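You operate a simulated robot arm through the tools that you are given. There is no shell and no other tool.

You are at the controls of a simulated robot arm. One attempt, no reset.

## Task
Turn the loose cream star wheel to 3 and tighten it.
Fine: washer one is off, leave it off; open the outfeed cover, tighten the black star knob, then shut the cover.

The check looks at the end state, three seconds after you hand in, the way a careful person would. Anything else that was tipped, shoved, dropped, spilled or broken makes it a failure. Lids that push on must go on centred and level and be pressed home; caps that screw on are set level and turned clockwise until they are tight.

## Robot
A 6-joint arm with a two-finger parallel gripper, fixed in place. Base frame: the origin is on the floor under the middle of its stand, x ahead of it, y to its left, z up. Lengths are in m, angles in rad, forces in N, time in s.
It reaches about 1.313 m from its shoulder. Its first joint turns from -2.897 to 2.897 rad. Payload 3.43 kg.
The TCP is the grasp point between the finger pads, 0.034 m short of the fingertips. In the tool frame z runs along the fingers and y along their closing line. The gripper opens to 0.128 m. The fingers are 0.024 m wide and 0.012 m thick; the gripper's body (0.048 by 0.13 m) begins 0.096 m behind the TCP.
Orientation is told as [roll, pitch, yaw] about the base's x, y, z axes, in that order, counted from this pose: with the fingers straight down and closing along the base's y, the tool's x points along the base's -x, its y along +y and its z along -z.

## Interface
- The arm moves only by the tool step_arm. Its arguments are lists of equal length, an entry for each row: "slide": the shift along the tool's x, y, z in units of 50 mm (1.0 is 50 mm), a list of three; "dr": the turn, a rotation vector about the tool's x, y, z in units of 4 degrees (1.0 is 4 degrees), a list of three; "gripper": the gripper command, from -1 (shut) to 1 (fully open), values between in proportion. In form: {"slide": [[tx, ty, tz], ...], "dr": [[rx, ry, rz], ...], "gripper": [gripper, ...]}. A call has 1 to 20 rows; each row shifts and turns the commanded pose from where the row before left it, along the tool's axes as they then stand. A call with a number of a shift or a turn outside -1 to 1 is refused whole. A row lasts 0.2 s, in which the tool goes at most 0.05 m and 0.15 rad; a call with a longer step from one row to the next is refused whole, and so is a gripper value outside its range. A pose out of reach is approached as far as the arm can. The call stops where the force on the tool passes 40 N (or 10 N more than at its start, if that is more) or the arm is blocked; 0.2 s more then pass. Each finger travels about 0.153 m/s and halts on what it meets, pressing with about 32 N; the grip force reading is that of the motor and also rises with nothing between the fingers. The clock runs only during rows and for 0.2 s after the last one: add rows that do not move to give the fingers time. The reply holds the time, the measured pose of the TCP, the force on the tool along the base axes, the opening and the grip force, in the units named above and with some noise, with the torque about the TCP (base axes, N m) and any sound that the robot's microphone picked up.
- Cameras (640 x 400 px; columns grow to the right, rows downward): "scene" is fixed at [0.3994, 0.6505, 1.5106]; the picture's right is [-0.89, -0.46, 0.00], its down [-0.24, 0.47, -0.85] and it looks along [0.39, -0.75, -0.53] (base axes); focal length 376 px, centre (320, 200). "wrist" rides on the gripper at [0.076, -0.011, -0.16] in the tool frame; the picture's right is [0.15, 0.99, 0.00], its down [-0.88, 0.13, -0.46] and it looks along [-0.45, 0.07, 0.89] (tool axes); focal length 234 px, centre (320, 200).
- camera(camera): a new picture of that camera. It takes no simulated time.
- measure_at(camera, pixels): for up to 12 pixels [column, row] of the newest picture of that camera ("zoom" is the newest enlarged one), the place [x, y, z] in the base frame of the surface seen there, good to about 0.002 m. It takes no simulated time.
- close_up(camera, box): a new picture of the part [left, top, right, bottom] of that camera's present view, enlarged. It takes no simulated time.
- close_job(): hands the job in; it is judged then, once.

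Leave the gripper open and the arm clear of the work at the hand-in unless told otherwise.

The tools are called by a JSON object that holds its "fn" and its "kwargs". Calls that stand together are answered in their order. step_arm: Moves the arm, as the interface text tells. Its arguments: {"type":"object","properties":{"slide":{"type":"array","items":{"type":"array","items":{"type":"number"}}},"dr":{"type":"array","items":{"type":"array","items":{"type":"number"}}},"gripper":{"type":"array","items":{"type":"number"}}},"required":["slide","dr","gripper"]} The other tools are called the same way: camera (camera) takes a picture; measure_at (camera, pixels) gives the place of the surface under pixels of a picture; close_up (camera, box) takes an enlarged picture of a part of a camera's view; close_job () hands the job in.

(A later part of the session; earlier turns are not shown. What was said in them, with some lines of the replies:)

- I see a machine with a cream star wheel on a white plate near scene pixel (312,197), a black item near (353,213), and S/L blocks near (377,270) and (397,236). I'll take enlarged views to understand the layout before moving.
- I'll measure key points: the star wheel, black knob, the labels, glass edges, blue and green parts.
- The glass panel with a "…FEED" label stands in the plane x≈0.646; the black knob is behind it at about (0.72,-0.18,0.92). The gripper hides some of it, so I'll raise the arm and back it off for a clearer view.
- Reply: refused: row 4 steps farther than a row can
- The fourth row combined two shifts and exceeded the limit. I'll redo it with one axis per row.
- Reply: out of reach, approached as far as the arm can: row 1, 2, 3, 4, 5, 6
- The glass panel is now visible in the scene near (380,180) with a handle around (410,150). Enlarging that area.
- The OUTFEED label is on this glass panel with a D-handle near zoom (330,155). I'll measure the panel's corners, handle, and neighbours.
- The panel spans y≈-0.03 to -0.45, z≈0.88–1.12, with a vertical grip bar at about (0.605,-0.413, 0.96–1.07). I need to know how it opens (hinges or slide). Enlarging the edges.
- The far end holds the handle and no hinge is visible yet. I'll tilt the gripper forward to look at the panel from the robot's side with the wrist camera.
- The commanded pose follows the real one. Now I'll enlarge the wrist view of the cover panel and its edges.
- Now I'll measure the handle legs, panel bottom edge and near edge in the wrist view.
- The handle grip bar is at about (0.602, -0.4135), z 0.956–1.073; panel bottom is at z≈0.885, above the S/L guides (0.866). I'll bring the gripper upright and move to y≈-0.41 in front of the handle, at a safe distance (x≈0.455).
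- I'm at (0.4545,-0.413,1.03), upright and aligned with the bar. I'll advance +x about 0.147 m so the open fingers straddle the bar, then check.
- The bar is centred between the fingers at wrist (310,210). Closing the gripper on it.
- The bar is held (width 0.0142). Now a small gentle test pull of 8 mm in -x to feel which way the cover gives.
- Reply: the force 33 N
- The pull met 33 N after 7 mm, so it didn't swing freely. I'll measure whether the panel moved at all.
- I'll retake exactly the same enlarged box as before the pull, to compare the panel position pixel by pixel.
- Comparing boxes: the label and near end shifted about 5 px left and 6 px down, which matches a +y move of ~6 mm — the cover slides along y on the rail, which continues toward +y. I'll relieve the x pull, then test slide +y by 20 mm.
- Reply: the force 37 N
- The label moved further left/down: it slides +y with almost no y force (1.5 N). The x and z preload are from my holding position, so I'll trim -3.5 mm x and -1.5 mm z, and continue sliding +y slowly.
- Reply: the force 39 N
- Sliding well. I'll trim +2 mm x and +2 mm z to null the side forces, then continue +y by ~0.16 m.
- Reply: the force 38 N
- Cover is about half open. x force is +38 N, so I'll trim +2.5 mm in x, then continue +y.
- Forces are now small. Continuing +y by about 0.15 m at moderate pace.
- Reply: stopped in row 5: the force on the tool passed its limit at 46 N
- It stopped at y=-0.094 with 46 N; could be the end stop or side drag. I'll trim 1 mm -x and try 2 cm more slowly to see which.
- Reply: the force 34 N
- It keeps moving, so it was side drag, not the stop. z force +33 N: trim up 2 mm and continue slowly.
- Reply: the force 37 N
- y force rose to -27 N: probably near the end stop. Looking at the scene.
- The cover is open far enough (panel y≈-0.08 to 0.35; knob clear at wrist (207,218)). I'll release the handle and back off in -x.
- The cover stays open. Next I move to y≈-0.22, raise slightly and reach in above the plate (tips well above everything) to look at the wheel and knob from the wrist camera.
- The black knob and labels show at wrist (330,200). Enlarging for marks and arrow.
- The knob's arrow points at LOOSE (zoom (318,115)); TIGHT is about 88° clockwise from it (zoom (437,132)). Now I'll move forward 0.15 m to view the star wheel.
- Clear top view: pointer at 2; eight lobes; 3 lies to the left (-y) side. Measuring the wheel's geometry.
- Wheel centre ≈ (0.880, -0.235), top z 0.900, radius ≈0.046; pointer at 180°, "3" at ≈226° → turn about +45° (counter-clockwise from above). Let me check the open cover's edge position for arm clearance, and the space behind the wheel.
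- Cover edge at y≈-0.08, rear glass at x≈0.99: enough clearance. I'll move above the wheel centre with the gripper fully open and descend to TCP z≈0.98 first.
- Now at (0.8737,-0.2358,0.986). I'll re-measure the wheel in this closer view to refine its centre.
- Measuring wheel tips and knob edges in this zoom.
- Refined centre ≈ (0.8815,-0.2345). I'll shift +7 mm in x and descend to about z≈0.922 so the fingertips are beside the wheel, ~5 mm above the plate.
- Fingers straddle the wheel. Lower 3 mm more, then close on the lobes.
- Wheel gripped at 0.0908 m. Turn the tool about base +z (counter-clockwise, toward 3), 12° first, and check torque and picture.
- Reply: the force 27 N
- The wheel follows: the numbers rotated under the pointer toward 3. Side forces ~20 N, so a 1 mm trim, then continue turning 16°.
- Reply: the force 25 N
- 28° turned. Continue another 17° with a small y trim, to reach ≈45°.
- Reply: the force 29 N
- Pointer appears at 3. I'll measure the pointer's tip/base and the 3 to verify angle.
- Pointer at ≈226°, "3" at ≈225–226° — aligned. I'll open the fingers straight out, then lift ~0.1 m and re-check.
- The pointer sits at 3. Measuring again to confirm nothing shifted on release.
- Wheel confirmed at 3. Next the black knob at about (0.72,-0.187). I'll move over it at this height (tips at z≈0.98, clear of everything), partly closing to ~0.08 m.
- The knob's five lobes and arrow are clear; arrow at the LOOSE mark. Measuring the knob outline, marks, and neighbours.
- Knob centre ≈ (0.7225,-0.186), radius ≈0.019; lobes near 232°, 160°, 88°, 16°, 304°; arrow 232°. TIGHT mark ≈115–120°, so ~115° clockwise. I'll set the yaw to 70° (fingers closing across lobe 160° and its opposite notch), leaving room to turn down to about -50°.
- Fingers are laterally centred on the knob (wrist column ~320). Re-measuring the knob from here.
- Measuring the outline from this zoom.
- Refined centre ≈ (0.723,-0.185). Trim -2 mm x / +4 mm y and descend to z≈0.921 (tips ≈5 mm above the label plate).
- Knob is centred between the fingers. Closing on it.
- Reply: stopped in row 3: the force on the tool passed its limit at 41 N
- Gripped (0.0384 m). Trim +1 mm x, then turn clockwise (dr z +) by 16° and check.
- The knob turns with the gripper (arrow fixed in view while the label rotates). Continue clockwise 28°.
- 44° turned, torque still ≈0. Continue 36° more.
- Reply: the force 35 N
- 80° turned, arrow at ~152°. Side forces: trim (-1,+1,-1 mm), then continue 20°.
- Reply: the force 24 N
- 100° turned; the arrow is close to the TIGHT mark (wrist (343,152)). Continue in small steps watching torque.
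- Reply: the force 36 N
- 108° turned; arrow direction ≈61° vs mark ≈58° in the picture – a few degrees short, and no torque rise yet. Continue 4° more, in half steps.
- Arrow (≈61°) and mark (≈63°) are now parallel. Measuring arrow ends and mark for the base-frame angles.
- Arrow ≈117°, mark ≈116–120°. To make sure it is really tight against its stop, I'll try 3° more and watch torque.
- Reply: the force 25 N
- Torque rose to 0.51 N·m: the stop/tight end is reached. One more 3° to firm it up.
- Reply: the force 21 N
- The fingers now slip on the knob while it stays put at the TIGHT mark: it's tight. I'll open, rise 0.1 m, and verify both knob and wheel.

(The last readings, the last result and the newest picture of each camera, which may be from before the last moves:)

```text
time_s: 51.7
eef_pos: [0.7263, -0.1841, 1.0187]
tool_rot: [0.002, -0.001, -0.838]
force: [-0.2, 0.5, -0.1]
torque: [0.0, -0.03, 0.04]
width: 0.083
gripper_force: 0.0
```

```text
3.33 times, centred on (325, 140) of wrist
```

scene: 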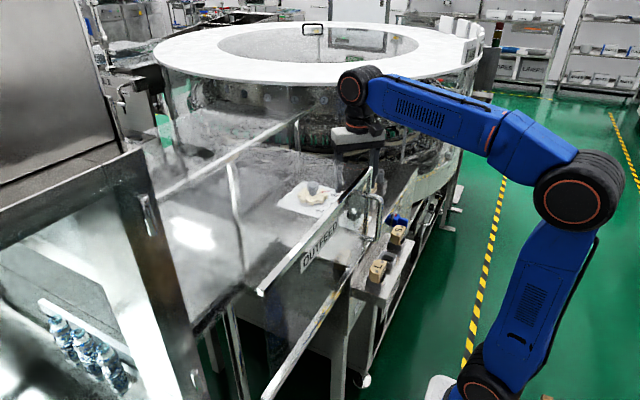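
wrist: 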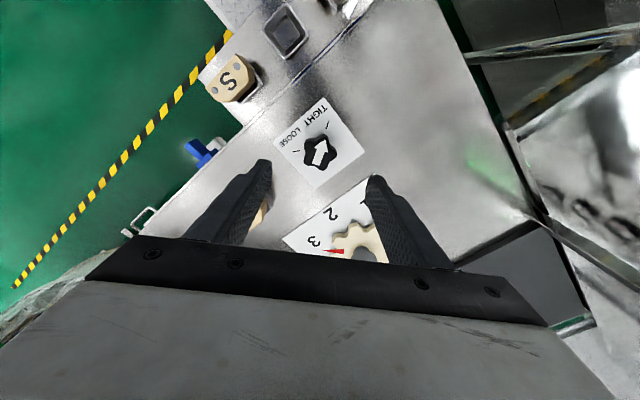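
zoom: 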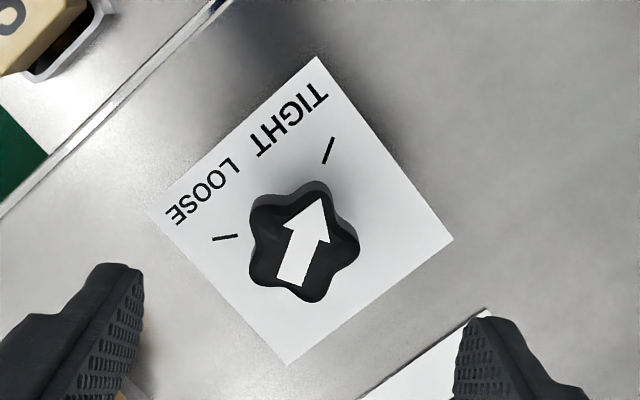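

The arrow lies on the TIGHT mark. Before closing the cover, I'll check the wheel: still at 3 and now held. Move over the wheel (yaw to -45°), gripper open, staying high.

{"fn": "step_arm", "kwargs": {"slide": [[0, 0, 0], [-0.73, 0.374, 0], [-0.73, 0.374, 0], [-0.73, 0.374, 0], [-0.73, 0.374, 0], [0, 0, 0]], "dr": [[0, 0, -0.75], [0, 0, 0], [0, 0, 0], [0, 0, 0], [0, 0, 0], [0, 0, 0]], "gripper": [0.3, 0.3, 0.6, 1, 1, 1]}}

{"fn": "camera", "kwargs": {"camera": "wrist"}}

{"fn": "close_up", "kwargs": {"camera": "wrist", "box": [230, 70, 420, 220]}}

{"fn": "camera", "kwargs": {"camera": "scene"}}

```text
time_s: 53.1
eef_pos: [0.8829, -0.2397, 1.0206]
tool_rot: [0.003, -0.003, -0.785]
force: [-0.2, -0.1, 0.3]
torque: [0.0, 0.02, 0.01]
width: 0.1278
gripper_force: 0.1
```

```text
taken
```

wrist: 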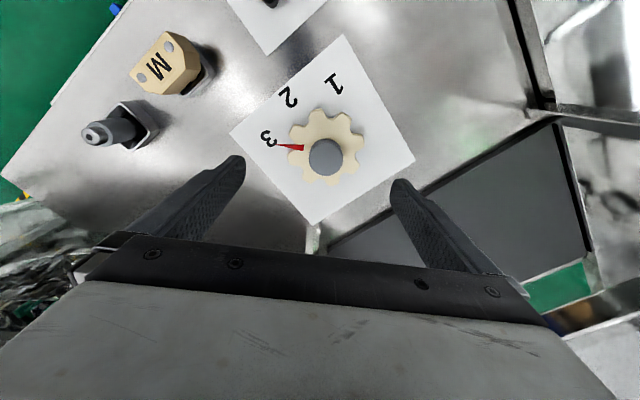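

```text
2.67 times, centred on (325, 145) of wrist
```

zoom: 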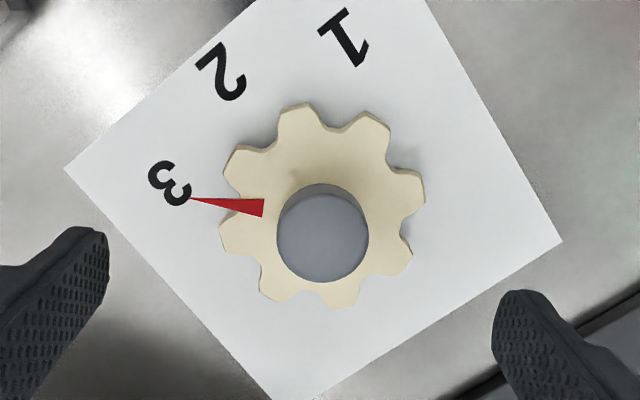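

```text
taken
```

scene: 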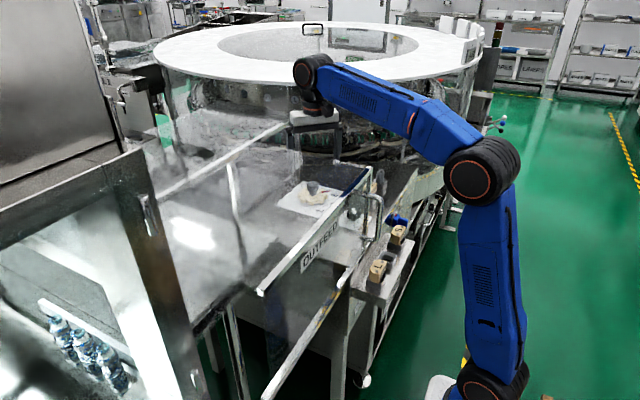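

Measuring the pointer against the 3 once more.

{"fn": "measure_at", "kwargs": {"camera": "zoom", "pixels": [[196, 199], [262, 208], [230, 203], [172, 183], [322, 245], [300, 112], [350, 300]]}}

```text
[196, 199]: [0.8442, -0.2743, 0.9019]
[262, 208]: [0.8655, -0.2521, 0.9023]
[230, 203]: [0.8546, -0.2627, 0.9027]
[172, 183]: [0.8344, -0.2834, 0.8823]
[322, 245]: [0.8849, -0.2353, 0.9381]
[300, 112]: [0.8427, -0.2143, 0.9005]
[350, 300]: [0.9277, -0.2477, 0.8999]
```

Pointer ≈226°, matching 3. I'll do a gentle hold test: descend, grip the lobes and apply a tiny twist to feel whether the wheel is now locked.

{"fn": "step_arm", "kwargs": {"slide": [[0.066, 0.066, 0], [0, 0, 0.7], [0, 0, 0.7], [0, 0, 0.4], [0, 0, 0.18], [0, 0, 0]], "dr": [[0, 0, 0], [0, 0, 0], [0, 0, 0], [0, 0, 0], [0, 0, 0], [0, 0, 0]], "gripper": [1, 1, 1, 1, 1, 1]}}

{"fn": "camera", "kwargs": {"camera": "wrist"}}

```text
time_s: 54.5
eef_pos: [0.8805, -0.234, 0.917]
tool_rot: [0.003, -0.003, -0.785]
force: [0.3, -0.2, -0.2]
torque: [-0.01, -0.04, 0.0]
width: 0.128
gripper_force: 0.1
```

```text
taken
```

wrist: 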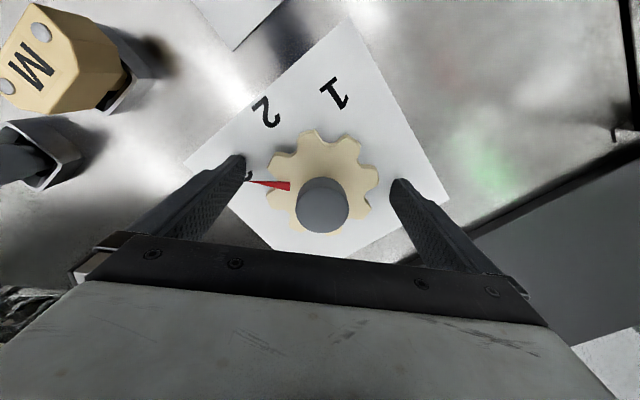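

Important: in this orientation the left finger would close onto the red pointer's tip (it sticks out past the lobes). I won't close here. I'll rise 5 cm, rotate to yaw 0 (fingers at ±y, away from the pointer), and come back down to z≈0.921.

{"fn": "step_arm", "kwargs": {"slide": [[0, 0, -0.5], [0, 0, -0.5], [0, 0, 0], [0, 0, 0], [0, 0, 0], [0, 0, 0], [0, 0, 0], [0, 0, 0], [0, 0, 0], [0, 0, 0], [0, 0, 0], [0, 0, 0], [0, 0, 0], [0, 0, 0], [0, 0, 0]], "dr": [[0, 0, 0], [0, 0, 0], [0, 0, -1], [0, 0, -1], [0, 0, -1], [0, 0, -1], [0, 0, -1], [0, 0, -1], [0, 0, -1], [0, 0, -1], [0, 0, -1], [0, 0, -1], [0, 0, -1], [0, 0, -0.25], [0, 0, 0]], "gripper": [1, 1, 1, 1, 1, 1, 1, 1, 1, 1, 1, 1, 1, 1, 1]}}

{"fn": "camera", "kwargs": {"camera": "wrist"}}

```text
time_s: 57.7
eef_pos: [0.8813, -0.2305, 0.9682]
tool_rot: [0.001, -0.003, 0.0]
force: [-0.7, 0.2, 0.8]
torque: [0.01, 0.01, 0.0]
width: 0.128
gripper_force: 0.1
```

```text
taken
```

wrist: 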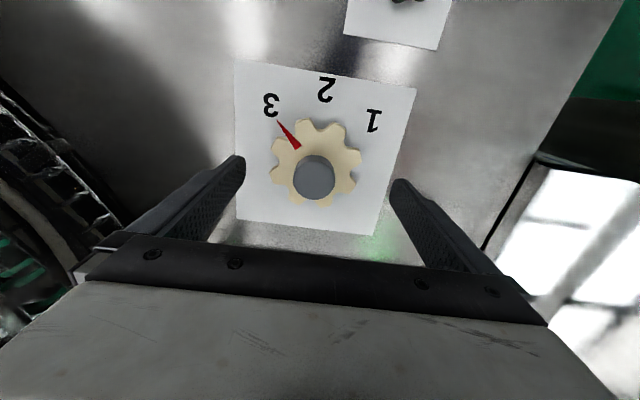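

Yaw 0 now, pointer well away from both fingers. Trim to the wheel centre and descend to z≈0.921, then close.

{"fn": "step_arm", "kwargs": {"slide": [[-0.02, -0.08, 0], [0, 0, 0.5], [0, 0, 0.3], [0, 0, 0.12], [0, 0, 0], [0, 0, 0], [0, 0, 0], [0, 0, 0]], "dr": [[0, 0, 0], [0, 0, 0], [0, 0, 0], [0, 0, 0], [0, 0, 0], [0, 0, 0], [0, 0, 0], [0, 0, 0]], "gripper": [1, 1, 1, 1, 1, 0.5, 0.2, 0.2]}}

{"fn": "camera", "kwargs": {"camera": "wrist"}}

```text
time_s: 59.5
eef_pos: [0.8809, -0.2349, 0.9222]
tool_rot: [-0.001, -0.003, 0.0]
force: [-1.2, -1.4, -2.7]
torque: [-0.58, -0.34, 0.0]
width: 0.0908
gripper_force: 45.4
```

```text
taken
```

wrist: 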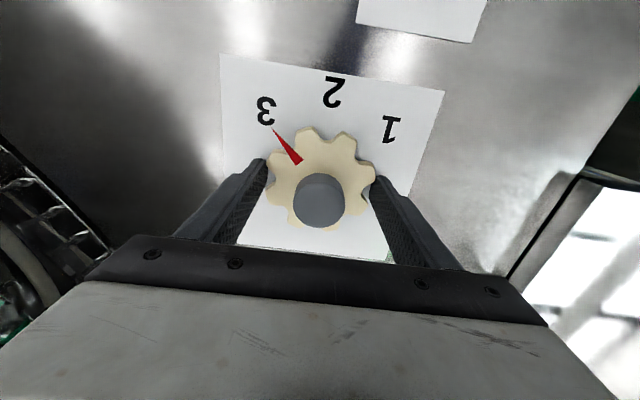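

Gripped cleanly. Twist 2° clockwise and read the torque.

{"fn": "step_arm", "kwargs": {"slide": [[0, 0, 0], [0, 0, 0]], "dr": [[0, 0, 0.4], [0, 0, 0]], "gripper": [0.2, 0.2]}}

{"fn": "close_up", "kwargs": {"camera": "wrist", "box": [230, 60, 420, 240]}}

```text
time_s: 60.1
eef_pos: [0.8818, -0.2357, 0.9223]
tool_rot: [0.0, -0.001, -0.028]
force: [-7.1, 1.9, -6.0]
torque: [-0.43, 0.25, 0.47]
width: 0.0908
gripper_force: 44.3
```

```text
2.22 times, centred on (325, 150) of wrist
```

zoom: 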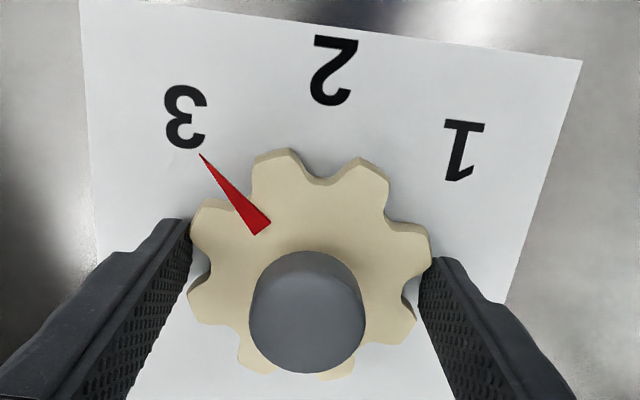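

At 1.6° of twist the torque is already 0.47 N·m (it was ~0 when loose): the wheel is locked. I'll undo the twist, release, and lift clear.

{"fn": "step_arm", "kwargs": {"slide": [[0, 0, 0], [0, 0, 0], [0, 0, 0], [0, 0, 0], [0, 0, 0], [0, 0, -0.3], [0, 0, -0.8], [0, 0, -0.8], [0, 0, -0.8], [0, 0, 0]], "dr": [[0, 0, -0.4], [0, 0, 0], [0, 0, 0], [0, 0, 0], [0, 0, 0], [0, 0, 0], [0, 0, 0], [0, 0, 0], [0, 0, 0], [0, 0, 0]], "gripper": [0.2, 0.2, 0.6, 1, 1, 1, 1, 1, 1, 1]}}

{"fn": "camera", "kwargs": {"camera": "wrist"}}

{"fn": "close_up", "kwargs": {"camera": "wrist", "box": [220, 40, 420, 220]}}

```text
time_s: 62.3
eef_pos: [0.8842, -0.237, 1.0584]
tool_rot: [-0.001, -0.004, 0.0]
force: [0.3, -0.6, 0.1]
torque: [0.01, -0.01, 0.0]
width: 0.128
gripper_force: 0.1
```

```text
taken
```

wrist: 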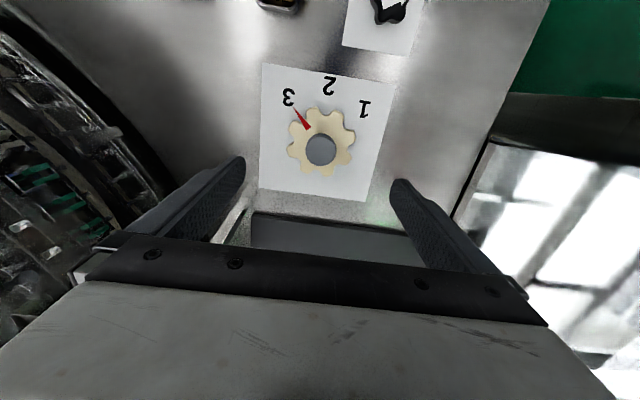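

```text
2.22 times, centred on (320, 130) of wrist
```

zoom: 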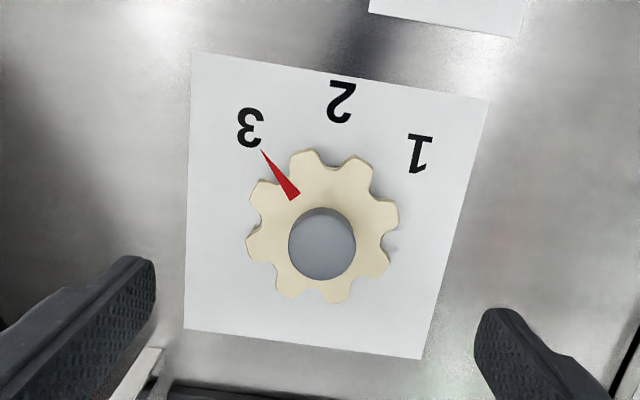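

Pointer still on 3. Now retreat straight back in -x at this height to x≈0.49.

{"fn": "step_arm", "kwargs": {"slide": [[0.9, 0, 0], [0.9, 0, 0], [0.9, 0, 0], [0.9, 0, 0], [0.9, 0, 0], [0.9, 0, 0], [0.9, 0, 0], [0.9, 0, 0], [0.7, 0, 0], [0, 0, 0.5], [0, 0, 0]], "dr": [[0, 0, 0], [0, 0, 0], [0, 0, 0], [0, 0, 0], [0, 0, 0], [0, 0, 0], [0, 0, 0], [0, 0, 0], [0, 0, 0], [0, 0, 0], [0, 0, 0]], "gripper": [1, 1, 1, 1, 1, 1, 1, 1, 1, 1, 1]}}

{"fn": "camera", "kwargs": {"camera": "wrist"}}

{"fn": "camera", "kwargs": {"camera": "scene"}}

```text
time_s: 64.7
eef_pos: [0.4909, -0.2329, 1.0305]
tool_rot: [0.0, -0.004, 0.0]
force: [-0.6, 0.4, -0.5]
torque: [-0.01, 0.02, 0.03]
width: 0.1279
gripper_force: 0.1
```

```text
taken
```

wrist: 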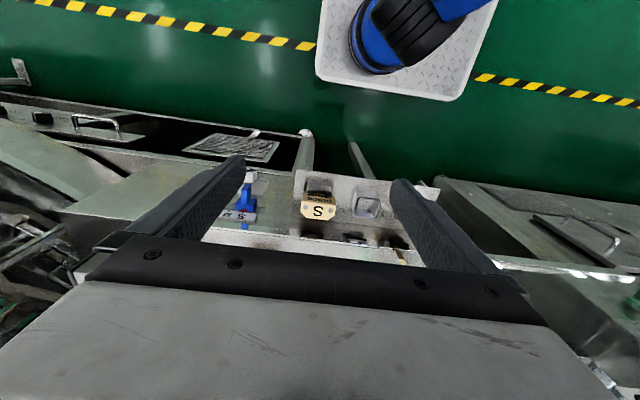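

```text
taken
```

scene: 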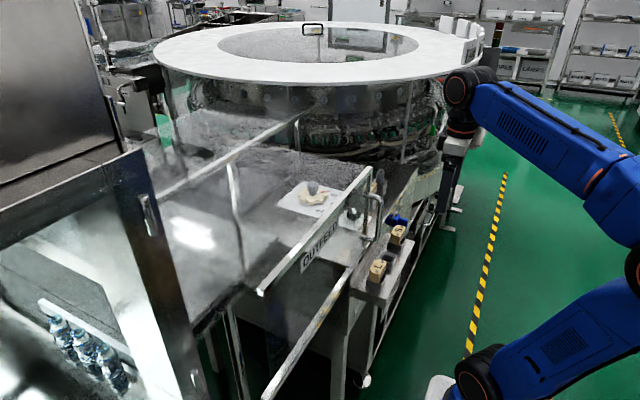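

Out and clear. Measuring the handle's present position in the scene.

{"fn": "close_up", "kwargs": {"camera": "scene", "box": [340, 150, 420, 260]}}

{"fn": "measure_at", "kwargs": {"camera": "scene", "pixels": [[380, 205], [379, 215], [378, 225], [376, 238], [369, 168]]}}

```text
3.64 times, centred on (380, 205) of scene
```

zoom: 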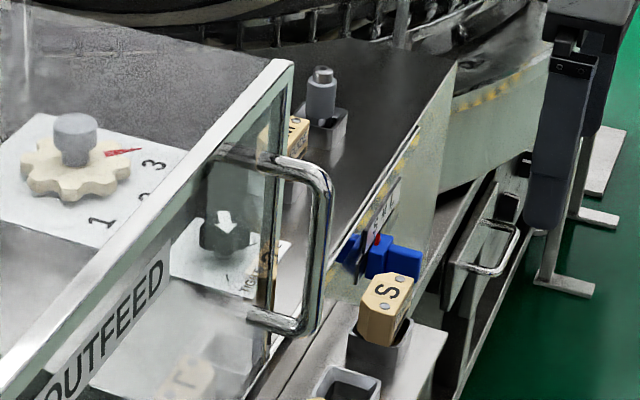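

```text
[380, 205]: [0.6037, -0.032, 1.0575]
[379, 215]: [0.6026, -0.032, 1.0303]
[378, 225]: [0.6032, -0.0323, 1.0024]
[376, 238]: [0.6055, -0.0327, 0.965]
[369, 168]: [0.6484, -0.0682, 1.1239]
```

Handle centre ≈ (0.601,-0.038). Move to y≈-0.038 then advance to x≈0.601 with fingers open either side.

{"fn": "step_arm", "kwargs": {"slide": [[0, 0.9, 0], [0, 0.9, 0], [0, 0.9, 0], [0, 0.9, 0], [0, 0.29, 0], [-0.8, 0, 0], [-0.8, 0, 0], [-0.6, 0, 0], [0, 0, 0]], "dr": [[0, 0, 0], [0, 0, 0], [0, 0, 0], [0, 0, 0], [0, 0, 0], [0, 0, 0], [0, 0, 0], [0, 0, 0], [0, 0, 0]], "gripper": [1, 1, 1, 1, 1, 1, 1, 1, 1]}}

{"fn": "camera", "kwargs": {"camera": "wrist"}}

```text
time_s: 66.7
eef_pos: [0.5953, -0.0437, 1.0317]
tool_rot: [0.001, -0.003, 0.0]
force: [-0.3, 0.8, -0.6]
torque: [0.0, -0.01, 0.0]
width: 0.1279
gripper_force: 0.1
```

```text
taken
```

wrist: 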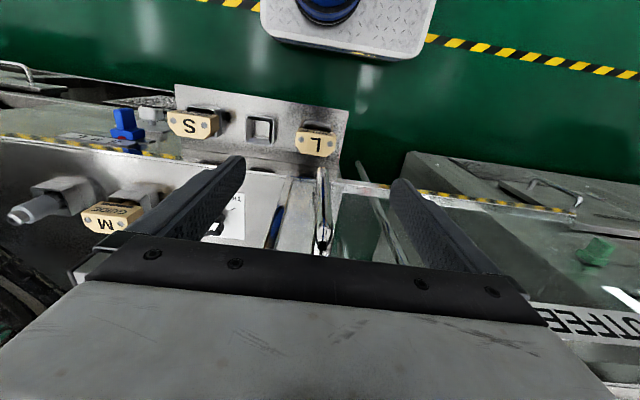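

Bar between the fingers at wrist (322,210). Trim +5 mm x, +4 mm y, then close.

{"fn": "step_arm", "kwargs": {"slide": [[-0.1, 0.08, 0], [0, 0, 0], [0, 0, 0], [0, 0, 0], [0, 0, 0]], "dr": [[0, 0, 0], [0, 0, 0], [0, 0, 0], [0, 0, 0], [0, 0, 0]], "gripper": [1, 0, -1, -1, -1]}}

```text
time_s: 67.9
eef_pos: [0.5989, -0.0416, 1.0326]
tool_rot: [0.001, -0.003, 0.0]
force: [1.8, -12.5, 3.2]
torque: [0.01, 0.26, -0.23]
width: 0.0137
gripper_force: 45.3
```

Handle gripped (0.0137). Slide toward -y by ~0.1 m at a moderate pace.

{"fn": "step_arm", "kwargs": {"slide": [[0, -0.3, 0], [0, -0.3, 0], [0, -0.3, 0], [0, -0.3, 0], [0, -0.3, 0], [0, -0.3, 0], [0, 0, 0]], "dr": [[0, 0, 0], [0, 0, 0], [0, 0, 0], [0, 0, 0], [0, 0, 0], [0, 0, 0], [0, 0, 0]], "gripper": [-1, -1, -1, -1, -1, -1, -1]}}

```text
time_s: 69.5
eef_pos: [0.6003, -0.1293, 1.0317]
tool_rot: [-0.001, -0.005, 0.002]
force: [-24.7, -1.3, 19.3]
torque: [0.42, 0.02, -0.02]
width: 0.0138
gripper_force: 44.9
```

Sliding. Trim -1.5 mm x and +1 mm z for the side forces, then another ~0.1 m.

{"fn": "step_arm", "kwargs": {"slide": [[0.03, 0, -0.02], [0, -0.3, 0], [0, -0.3, 0], [0, -0.3, 0], [0, -0.3, 0], [0, -0.3, 0], [0, -0.3, 0], [0, 0, 0]], "dr": [[0, 0, 0], [0, 0, 0], [0, 0, 0], [0, 0, 0], [0, 0, 0], [0, 0, 0], [0, 0, 0], [0, 0, 0]], "gripper": [-1, -1, -1, -1, -1, -1, -1, -1]}}

```text
time_s: 70.4
eef_pos: [0.6008, -0.1652, 1.0325]
tool_rot: [0.0, 0.003, 0.0]
force: [-8.0, -0.8, -2.4]
torque: [-0.54, -1.15, -0.11]
width: 0.0138
gripper_force: 45.3
stopped in row 4: the force on the tool passed its limit at 46 N (the readings are from after the stop); the commanded pose is now the measured one
```

Stopped by side force, not an obstruction in y (y force ≈ -0.8). Forces are small again; continue with shorter moves.

{"fn": "step_arm", "kwargs": {"slide": [[0.01, -0.2, 0], [0, -0.25, 0], [0, -0.25, 0], [0, -0.25, 0], [0, 0, 0]], "dr": [[0, 0, 0], [0, 0, 0], [0, 0, 0], [0, 0, 0], [0, 0, 0]], "gripper": [-1, -1, -1, -1, -1]}}

```text
time_s: 71.6
eef_pos: [0.6012, -0.212, 1.032]
tool_rot: [0.0, 0.0, 0.0]
force: [-6.6, -1.8, 23.0]
torque: [-0.16, -1.5, -0.01]
width: 0.0141
gripper_force: 45.0
```

Good, y=-0.212. Trim +1 mm z and go on.

{"fn": "step_arm", "kwargs": {"slide": [[0.01, 0, -0.025], [0, -0.25, 0], [0, -0.25, 0], [0, -0.25, 0], [0, -0.25, 0], [0, 0, 0]], "dr": [[0, 0, 0], [0, 0, 0], [0, 0, 0], [0, 0, 0], [0, 0, 0], [0, 0, 0]], "gripper": [-1, -1, -1, -1, -1, -1]}}

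```text
time_s: 73.0
eef_pos: [0.6017, -0.2616, 1.0336]
tool_rot: [0.002, 0.003, 0.002]
force: [1.5, -0.8, -38.1]
torque: [-2.04, 0.38, 0.14]
width: 0.0141
gripper_force: 45.1
```

z force is -38 N now; trim down 2 mm and continue.

{"fn": "step_arm", "kwargs": {"slide": [[0, 0, 0.04], [0, 0, 0], [0, -0.25, 0], [0, -0.25, 0], [0, -0.25, 0], [0, -0.25, 0], [0, 0, 0]], "dr": [[0, 0, 0], [0, 0, 0], [0, 0, 0], [0, 0, 0], [0, 0, 0], [0, 0, 0], [0, 0, 0]], "gripper": [-1, -1, -1, -1, -1, -1, -1]}}

```text
time_s: 74.6
eef_pos: [0.5986, -0.3112, 1.0309]
tool_rot: [0.0, -0.002, 0.0]
force: [22.2, -2.6, 32.0]
torque: [0.18, 0.01, -0.04]
width: 0.0139
gripper_force: 44.9
```

y=-0.311. Trim +1 mm x, +1.5 mm z and continue 5 cm.

{"fn": "step_arm", "kwargs": {"slide": [[-0.025, 0, -0.03], [0, 0, 0], [0, -0.25, 0], [0, -0.25, 0], [0, -0.25, 0], [0, -0.25, 0], [0, 0, 0]], "dr": [[0, 0, 0], [0, 0, 0], [0, 0, 0], [0, 0, 0], [0, 0, 0], [0, 0, 0], [0, 0, 0]], "gripper": [-1, -1, -1, -1, -1, -1, -1]}}

```text
time_s: 76.2
eef_pos: [0.602, -0.3633, 1.0327]
tool_rot: [0.001, 0.002, -0.001]
force: [-29.3, -3.2, -25.8]
torque: [-1.8, 0.0, 0.18]
width: 0.0138
gripper_force: 44.8
```

y=-0.363; closed was about -0.413 to -0.42. Trim -1.5 mm x, -1.5 mm z, then 4 cm, slower.

{"fn": "step_arm", "kwargs": {"slide": [[0.03, 0, 0.03], [0, 0, 0], [0, -0.2, 0], [0, -0.2, 0], [0, -0.2, 0], [0, -0.2, 0], [0, 0, 0]], "dr": [[0, 0, 0], [0, 0, 0], [0, 0, 0], [0, 0, 0], [0, 0, 0], [0, 0, 0], [0, 0, 0]], "gripper": [-1, -1, -1, -1, -1, -1, -1]}}

```text
time_s: 77.8
eef_pos: [0.6011, -0.4029, 1.0318]
tool_rot: [0.0, 0.0, 0.0]
force: [22.6, -2.1, 30.3]
torque: [0.05, -0.13, -0.01]
width: 0.0137
gripper_force: 45.1
```

Almost there. Trim +1 mm x, +1.5 mm z; then 5 mm steps in -y watching the y force for the end stop.

{"fn": "step_arm", "kwargs": {"slide": [[-0.025, 0, -0.03], [0, 0, 0], [0, -0.1, 0], [0, -0.1, 0], [0, 0, 0]], "dr": [[0, 0, 0], [0, 0, 0], [0, 0, 0], [0, 0, 0], [0, 0, 0]], "gripper": [-1, -1, -1, -1, -1]}}

{"fn": "close_up", "kwargs": {"camera": "scene", "box": [380, 105, 460, 185]}}

```text
time_s: 79.0
eef_pos: [0.6016, -0.4115, 1.0319]
tool_rot: [0.002, 0.003, 0.0]
force: [-19.9, -0.7, -32.1]
torque: [-2.06, 0.19, 0.11]
width: 0.0142
gripper_force: 45.0
```

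```text
5.00 times, centred on (420, 145) of scene
```

zoom: 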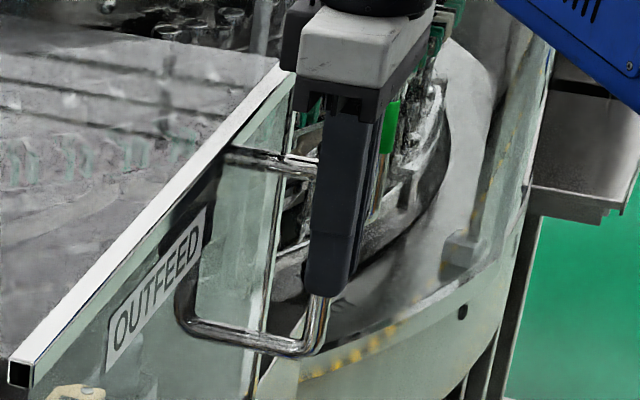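

Near end at zoom (8,360); originally (15,350), so roughly 8–10 mm remain. No y resistance yet. Continue slowly.

{"fn": "step_arm", "kwargs": {"slide": [[0.02, 0, 0.03], [0, 0, 0], [0, -0.08, 0], [0, -0.08, 0], [0, 0, 0]], "dr": [[0, 0, 0], [0, 0, 0], [0, 0, 0], [0, 0, 0], [0, 0, 0]], "gripper": [-1, -1, -1, -1, -1]}}

{"fn": "close_up", "kwargs": {"camera": "scene", "box": [380, 105, 460, 185]}}

```text
time_s: 80.2
eef_pos: [0.6011, -0.4186, 1.0317]
tool_rot: [0.001, 0.001, 0.001]
force: [18.4, -2.0, 11.1]
torque: [0.42, 0.82, -0.06]
width: 0.0137
gripper_force: 45.1
```

```text
5.00 times, centred on (420, 145) of scene
```

zoom: 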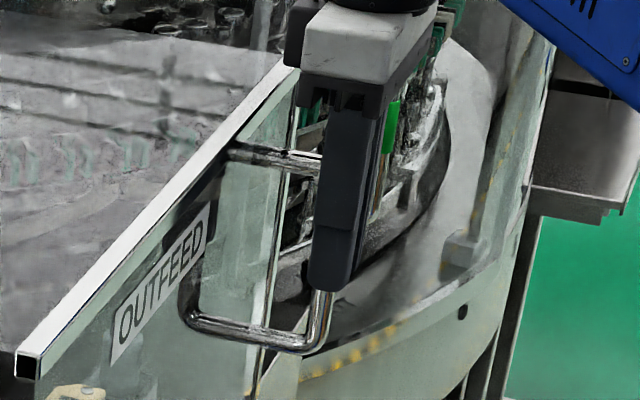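

The panel's near end (15,352) and label now match the original closed picture. I'll push a few mm more to seat it against its stop.

{"fn": "step_arm", "kwargs": {"slide": [[-0.02, 0, -0.01], [0, -0.06, 0], [0, -0.06, 0], [0, 0, 0]], "dr": [[0, 0, 0], [0, 0, 0], [0, 0, 0], [0, 0, 0]], "gripper": [-1, -1, -1, -1]}}

{"fn": "close_up", "kwargs": {"camera": "scene", "box": [380, 105, 460, 185]}}

```text
time_s: 81.0
eef_pos: [0.6007, -0.4197, 1.0324]
tool_rot: [0.005, 0.004, 0.004]
force: [-0.1, 25.5, -1.7]
torque: [-3.13, -0.06, 0.36]
width: 0.014
gripper_force: 44.7
stopped in row 3: the force on the tool passed its limit at 46 N (the readings are from after the stop); the commanded pose is now the measured one
```

```text
5.00 times, centred on (420, 145) of scene
```

zoom: 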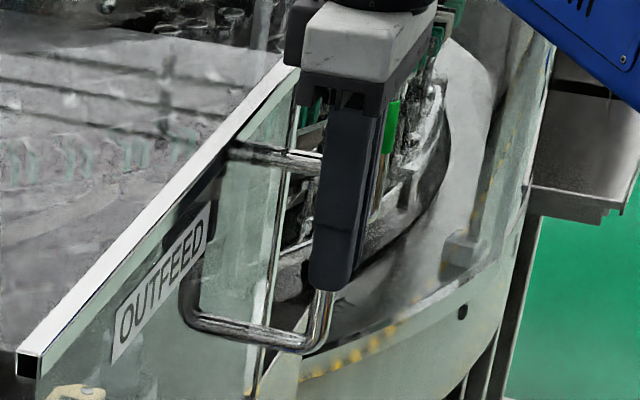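

y force jumped to the limit (+25 N after): the cover is against its closed stop. Open the gripper and back away in -x.

{"fn": "step_arm", "kwargs": {"slide": [[0, 0, 0], [0, 0, 0], [0, 0, 0], [0.5, 0, 0], [0.8, 0, 0], [0.8, 0, 0], [0.8, 0, 0], [0, 0, 0]], "dr": [[0, 0, 0], [0, 0, 0], [0, 0, 0], [0, 0, 0], [0, 0, 0], [0, 0, 0], [0, 0, 0], [0, 0, 0]], "gripper": [0, 0.7, 0.7, 0.7, 0.7, 0.7, 0.7, 0.7]}}

{"fn": "camera", "kwargs": {"camera": "scene"}}

{"fn": "close_up", "kwargs": {"camera": "scene", "box": [380, 105, 460, 185]}}

{"fn": "close_up", "kwargs": {"camera": "scene", "box": [270, 150, 420, 260]}}

```text
time_s: 82.8
eef_pos: [0.4572, -0.425, 1.0334]
tool_rot: [0.005, 0.003, 0.003]
force: [0.2, -0.2, 0.2]
torque: [-0.03, 0.01, -0.03]
width: 0.1087
gripper_force: 0.2
```

```text
taken
```

scene: 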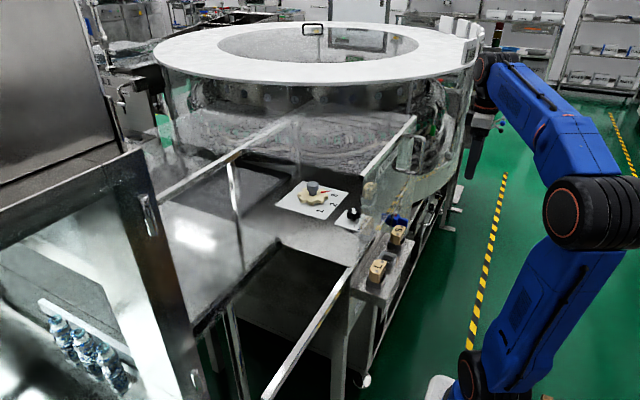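

```text
5.00 times, centred on (420, 145) of scene
```

zoom: 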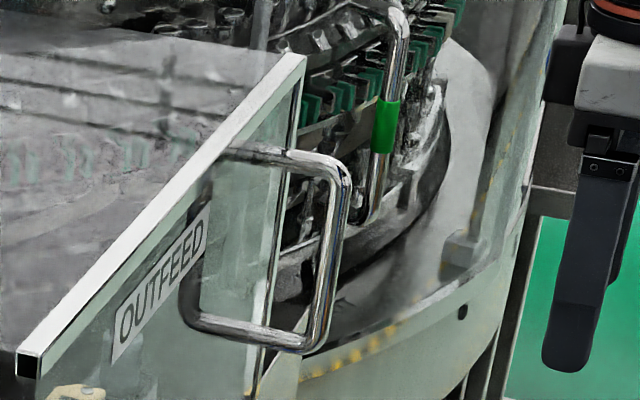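

```text
3.64 times, centred on (345, 205) of scene
```

zoom: 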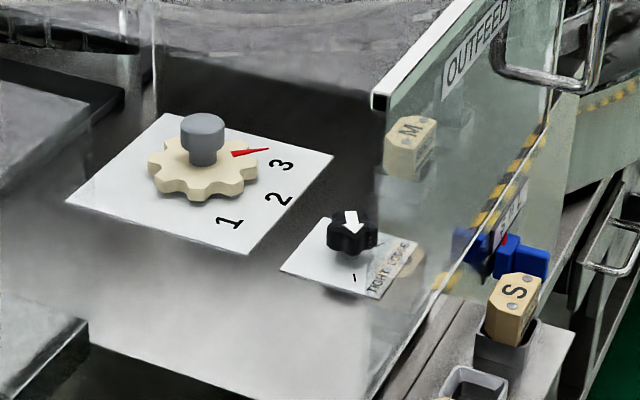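

The panel edge, label and handle match the original closed view exactly; wheel pointer at 3, black knob arrow toward TIGHT, guides undisturbed. I'll open the gripper fully, back off slightly, and take a last look before handing in.

{"fn": "step_arm", "kwargs": {"slide": [[0.5, 0, 0], [0, 0, 0], [0, 0, 0], [0, 0, 0], [0, 0, 0]], "dr": [[0, 0, 0], [0, 0, 0], [0, 0, 0], [0, 0, 0], [0, 0, 0]], "gripper": [1, 1, 1, 1, 1]}}

{"fn": "close_up", "kwargs": {"camera": "scene", "box": [340, 100, 480, 300]}}

{"fn": "measure_at", "kwargs": {"camera": "scene", "pixels": [[361, 177], [416, 117], [419, 152], [418, 160]]}}

```text
time_s: 84.0
eef_pos: [0.4319, -0.423, 1.0327]
tool_rot: [0.006, 0.003, 0.001]
force: [0.1, -0.1, 0.1]
torque: [0.02, -0.01, 0.05]
width: 0.1279
gripper_force: 0.1
```

```text
2.00 times, centred on (410, 200) of scene
```

zoom: 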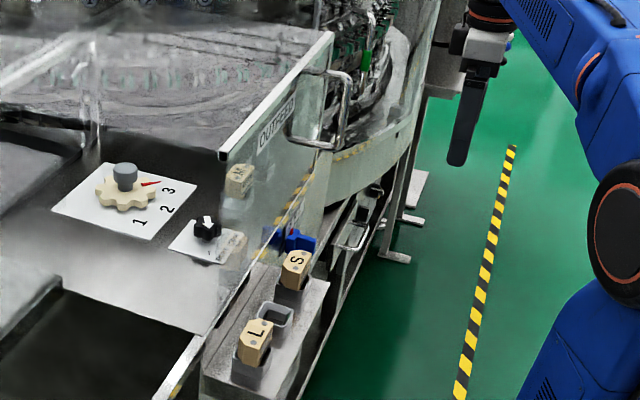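

```text
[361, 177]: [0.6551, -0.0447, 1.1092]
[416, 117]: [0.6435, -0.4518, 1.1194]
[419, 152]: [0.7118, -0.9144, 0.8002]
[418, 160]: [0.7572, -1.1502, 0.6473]
```

The far end of the cover is back at y≈-0.452 (as at the start), the wheel points at 3 and is locked, the black knob is tight, the gripper is open and the arm is clear. Handing in.

{"fn": "close_job", "kwargs": {}}

```text
The job is handed in.
```

The job is handed in. The cream star wheel is set to 3 and locked, the black star knob is tight, and the outfeed cover is shut again.

- **Star wheel:** The pointer measured within about 1° of the 3. After tightening, a small test twist met firm resistance, where before it turned freely. I undid the twist, and the pointer still sat on 3.
- **Black star knob:** I turned it clockwise from LOOSE to TIGHT until it hit its stop and the fingers slipped on it. The arrow lies on the TIGHT mark.
- **Outfeed cover:** It slides sideways rather than swinging. I found that out from a gentle first pull, which it didn't give to. I slid it back until it met its closed stop, and it matches its position at the start.
- **Everything else:** I did not touch washer one, the S/M/L guides or the blue and green levers. The gripper is open and the arm is clear of the work.
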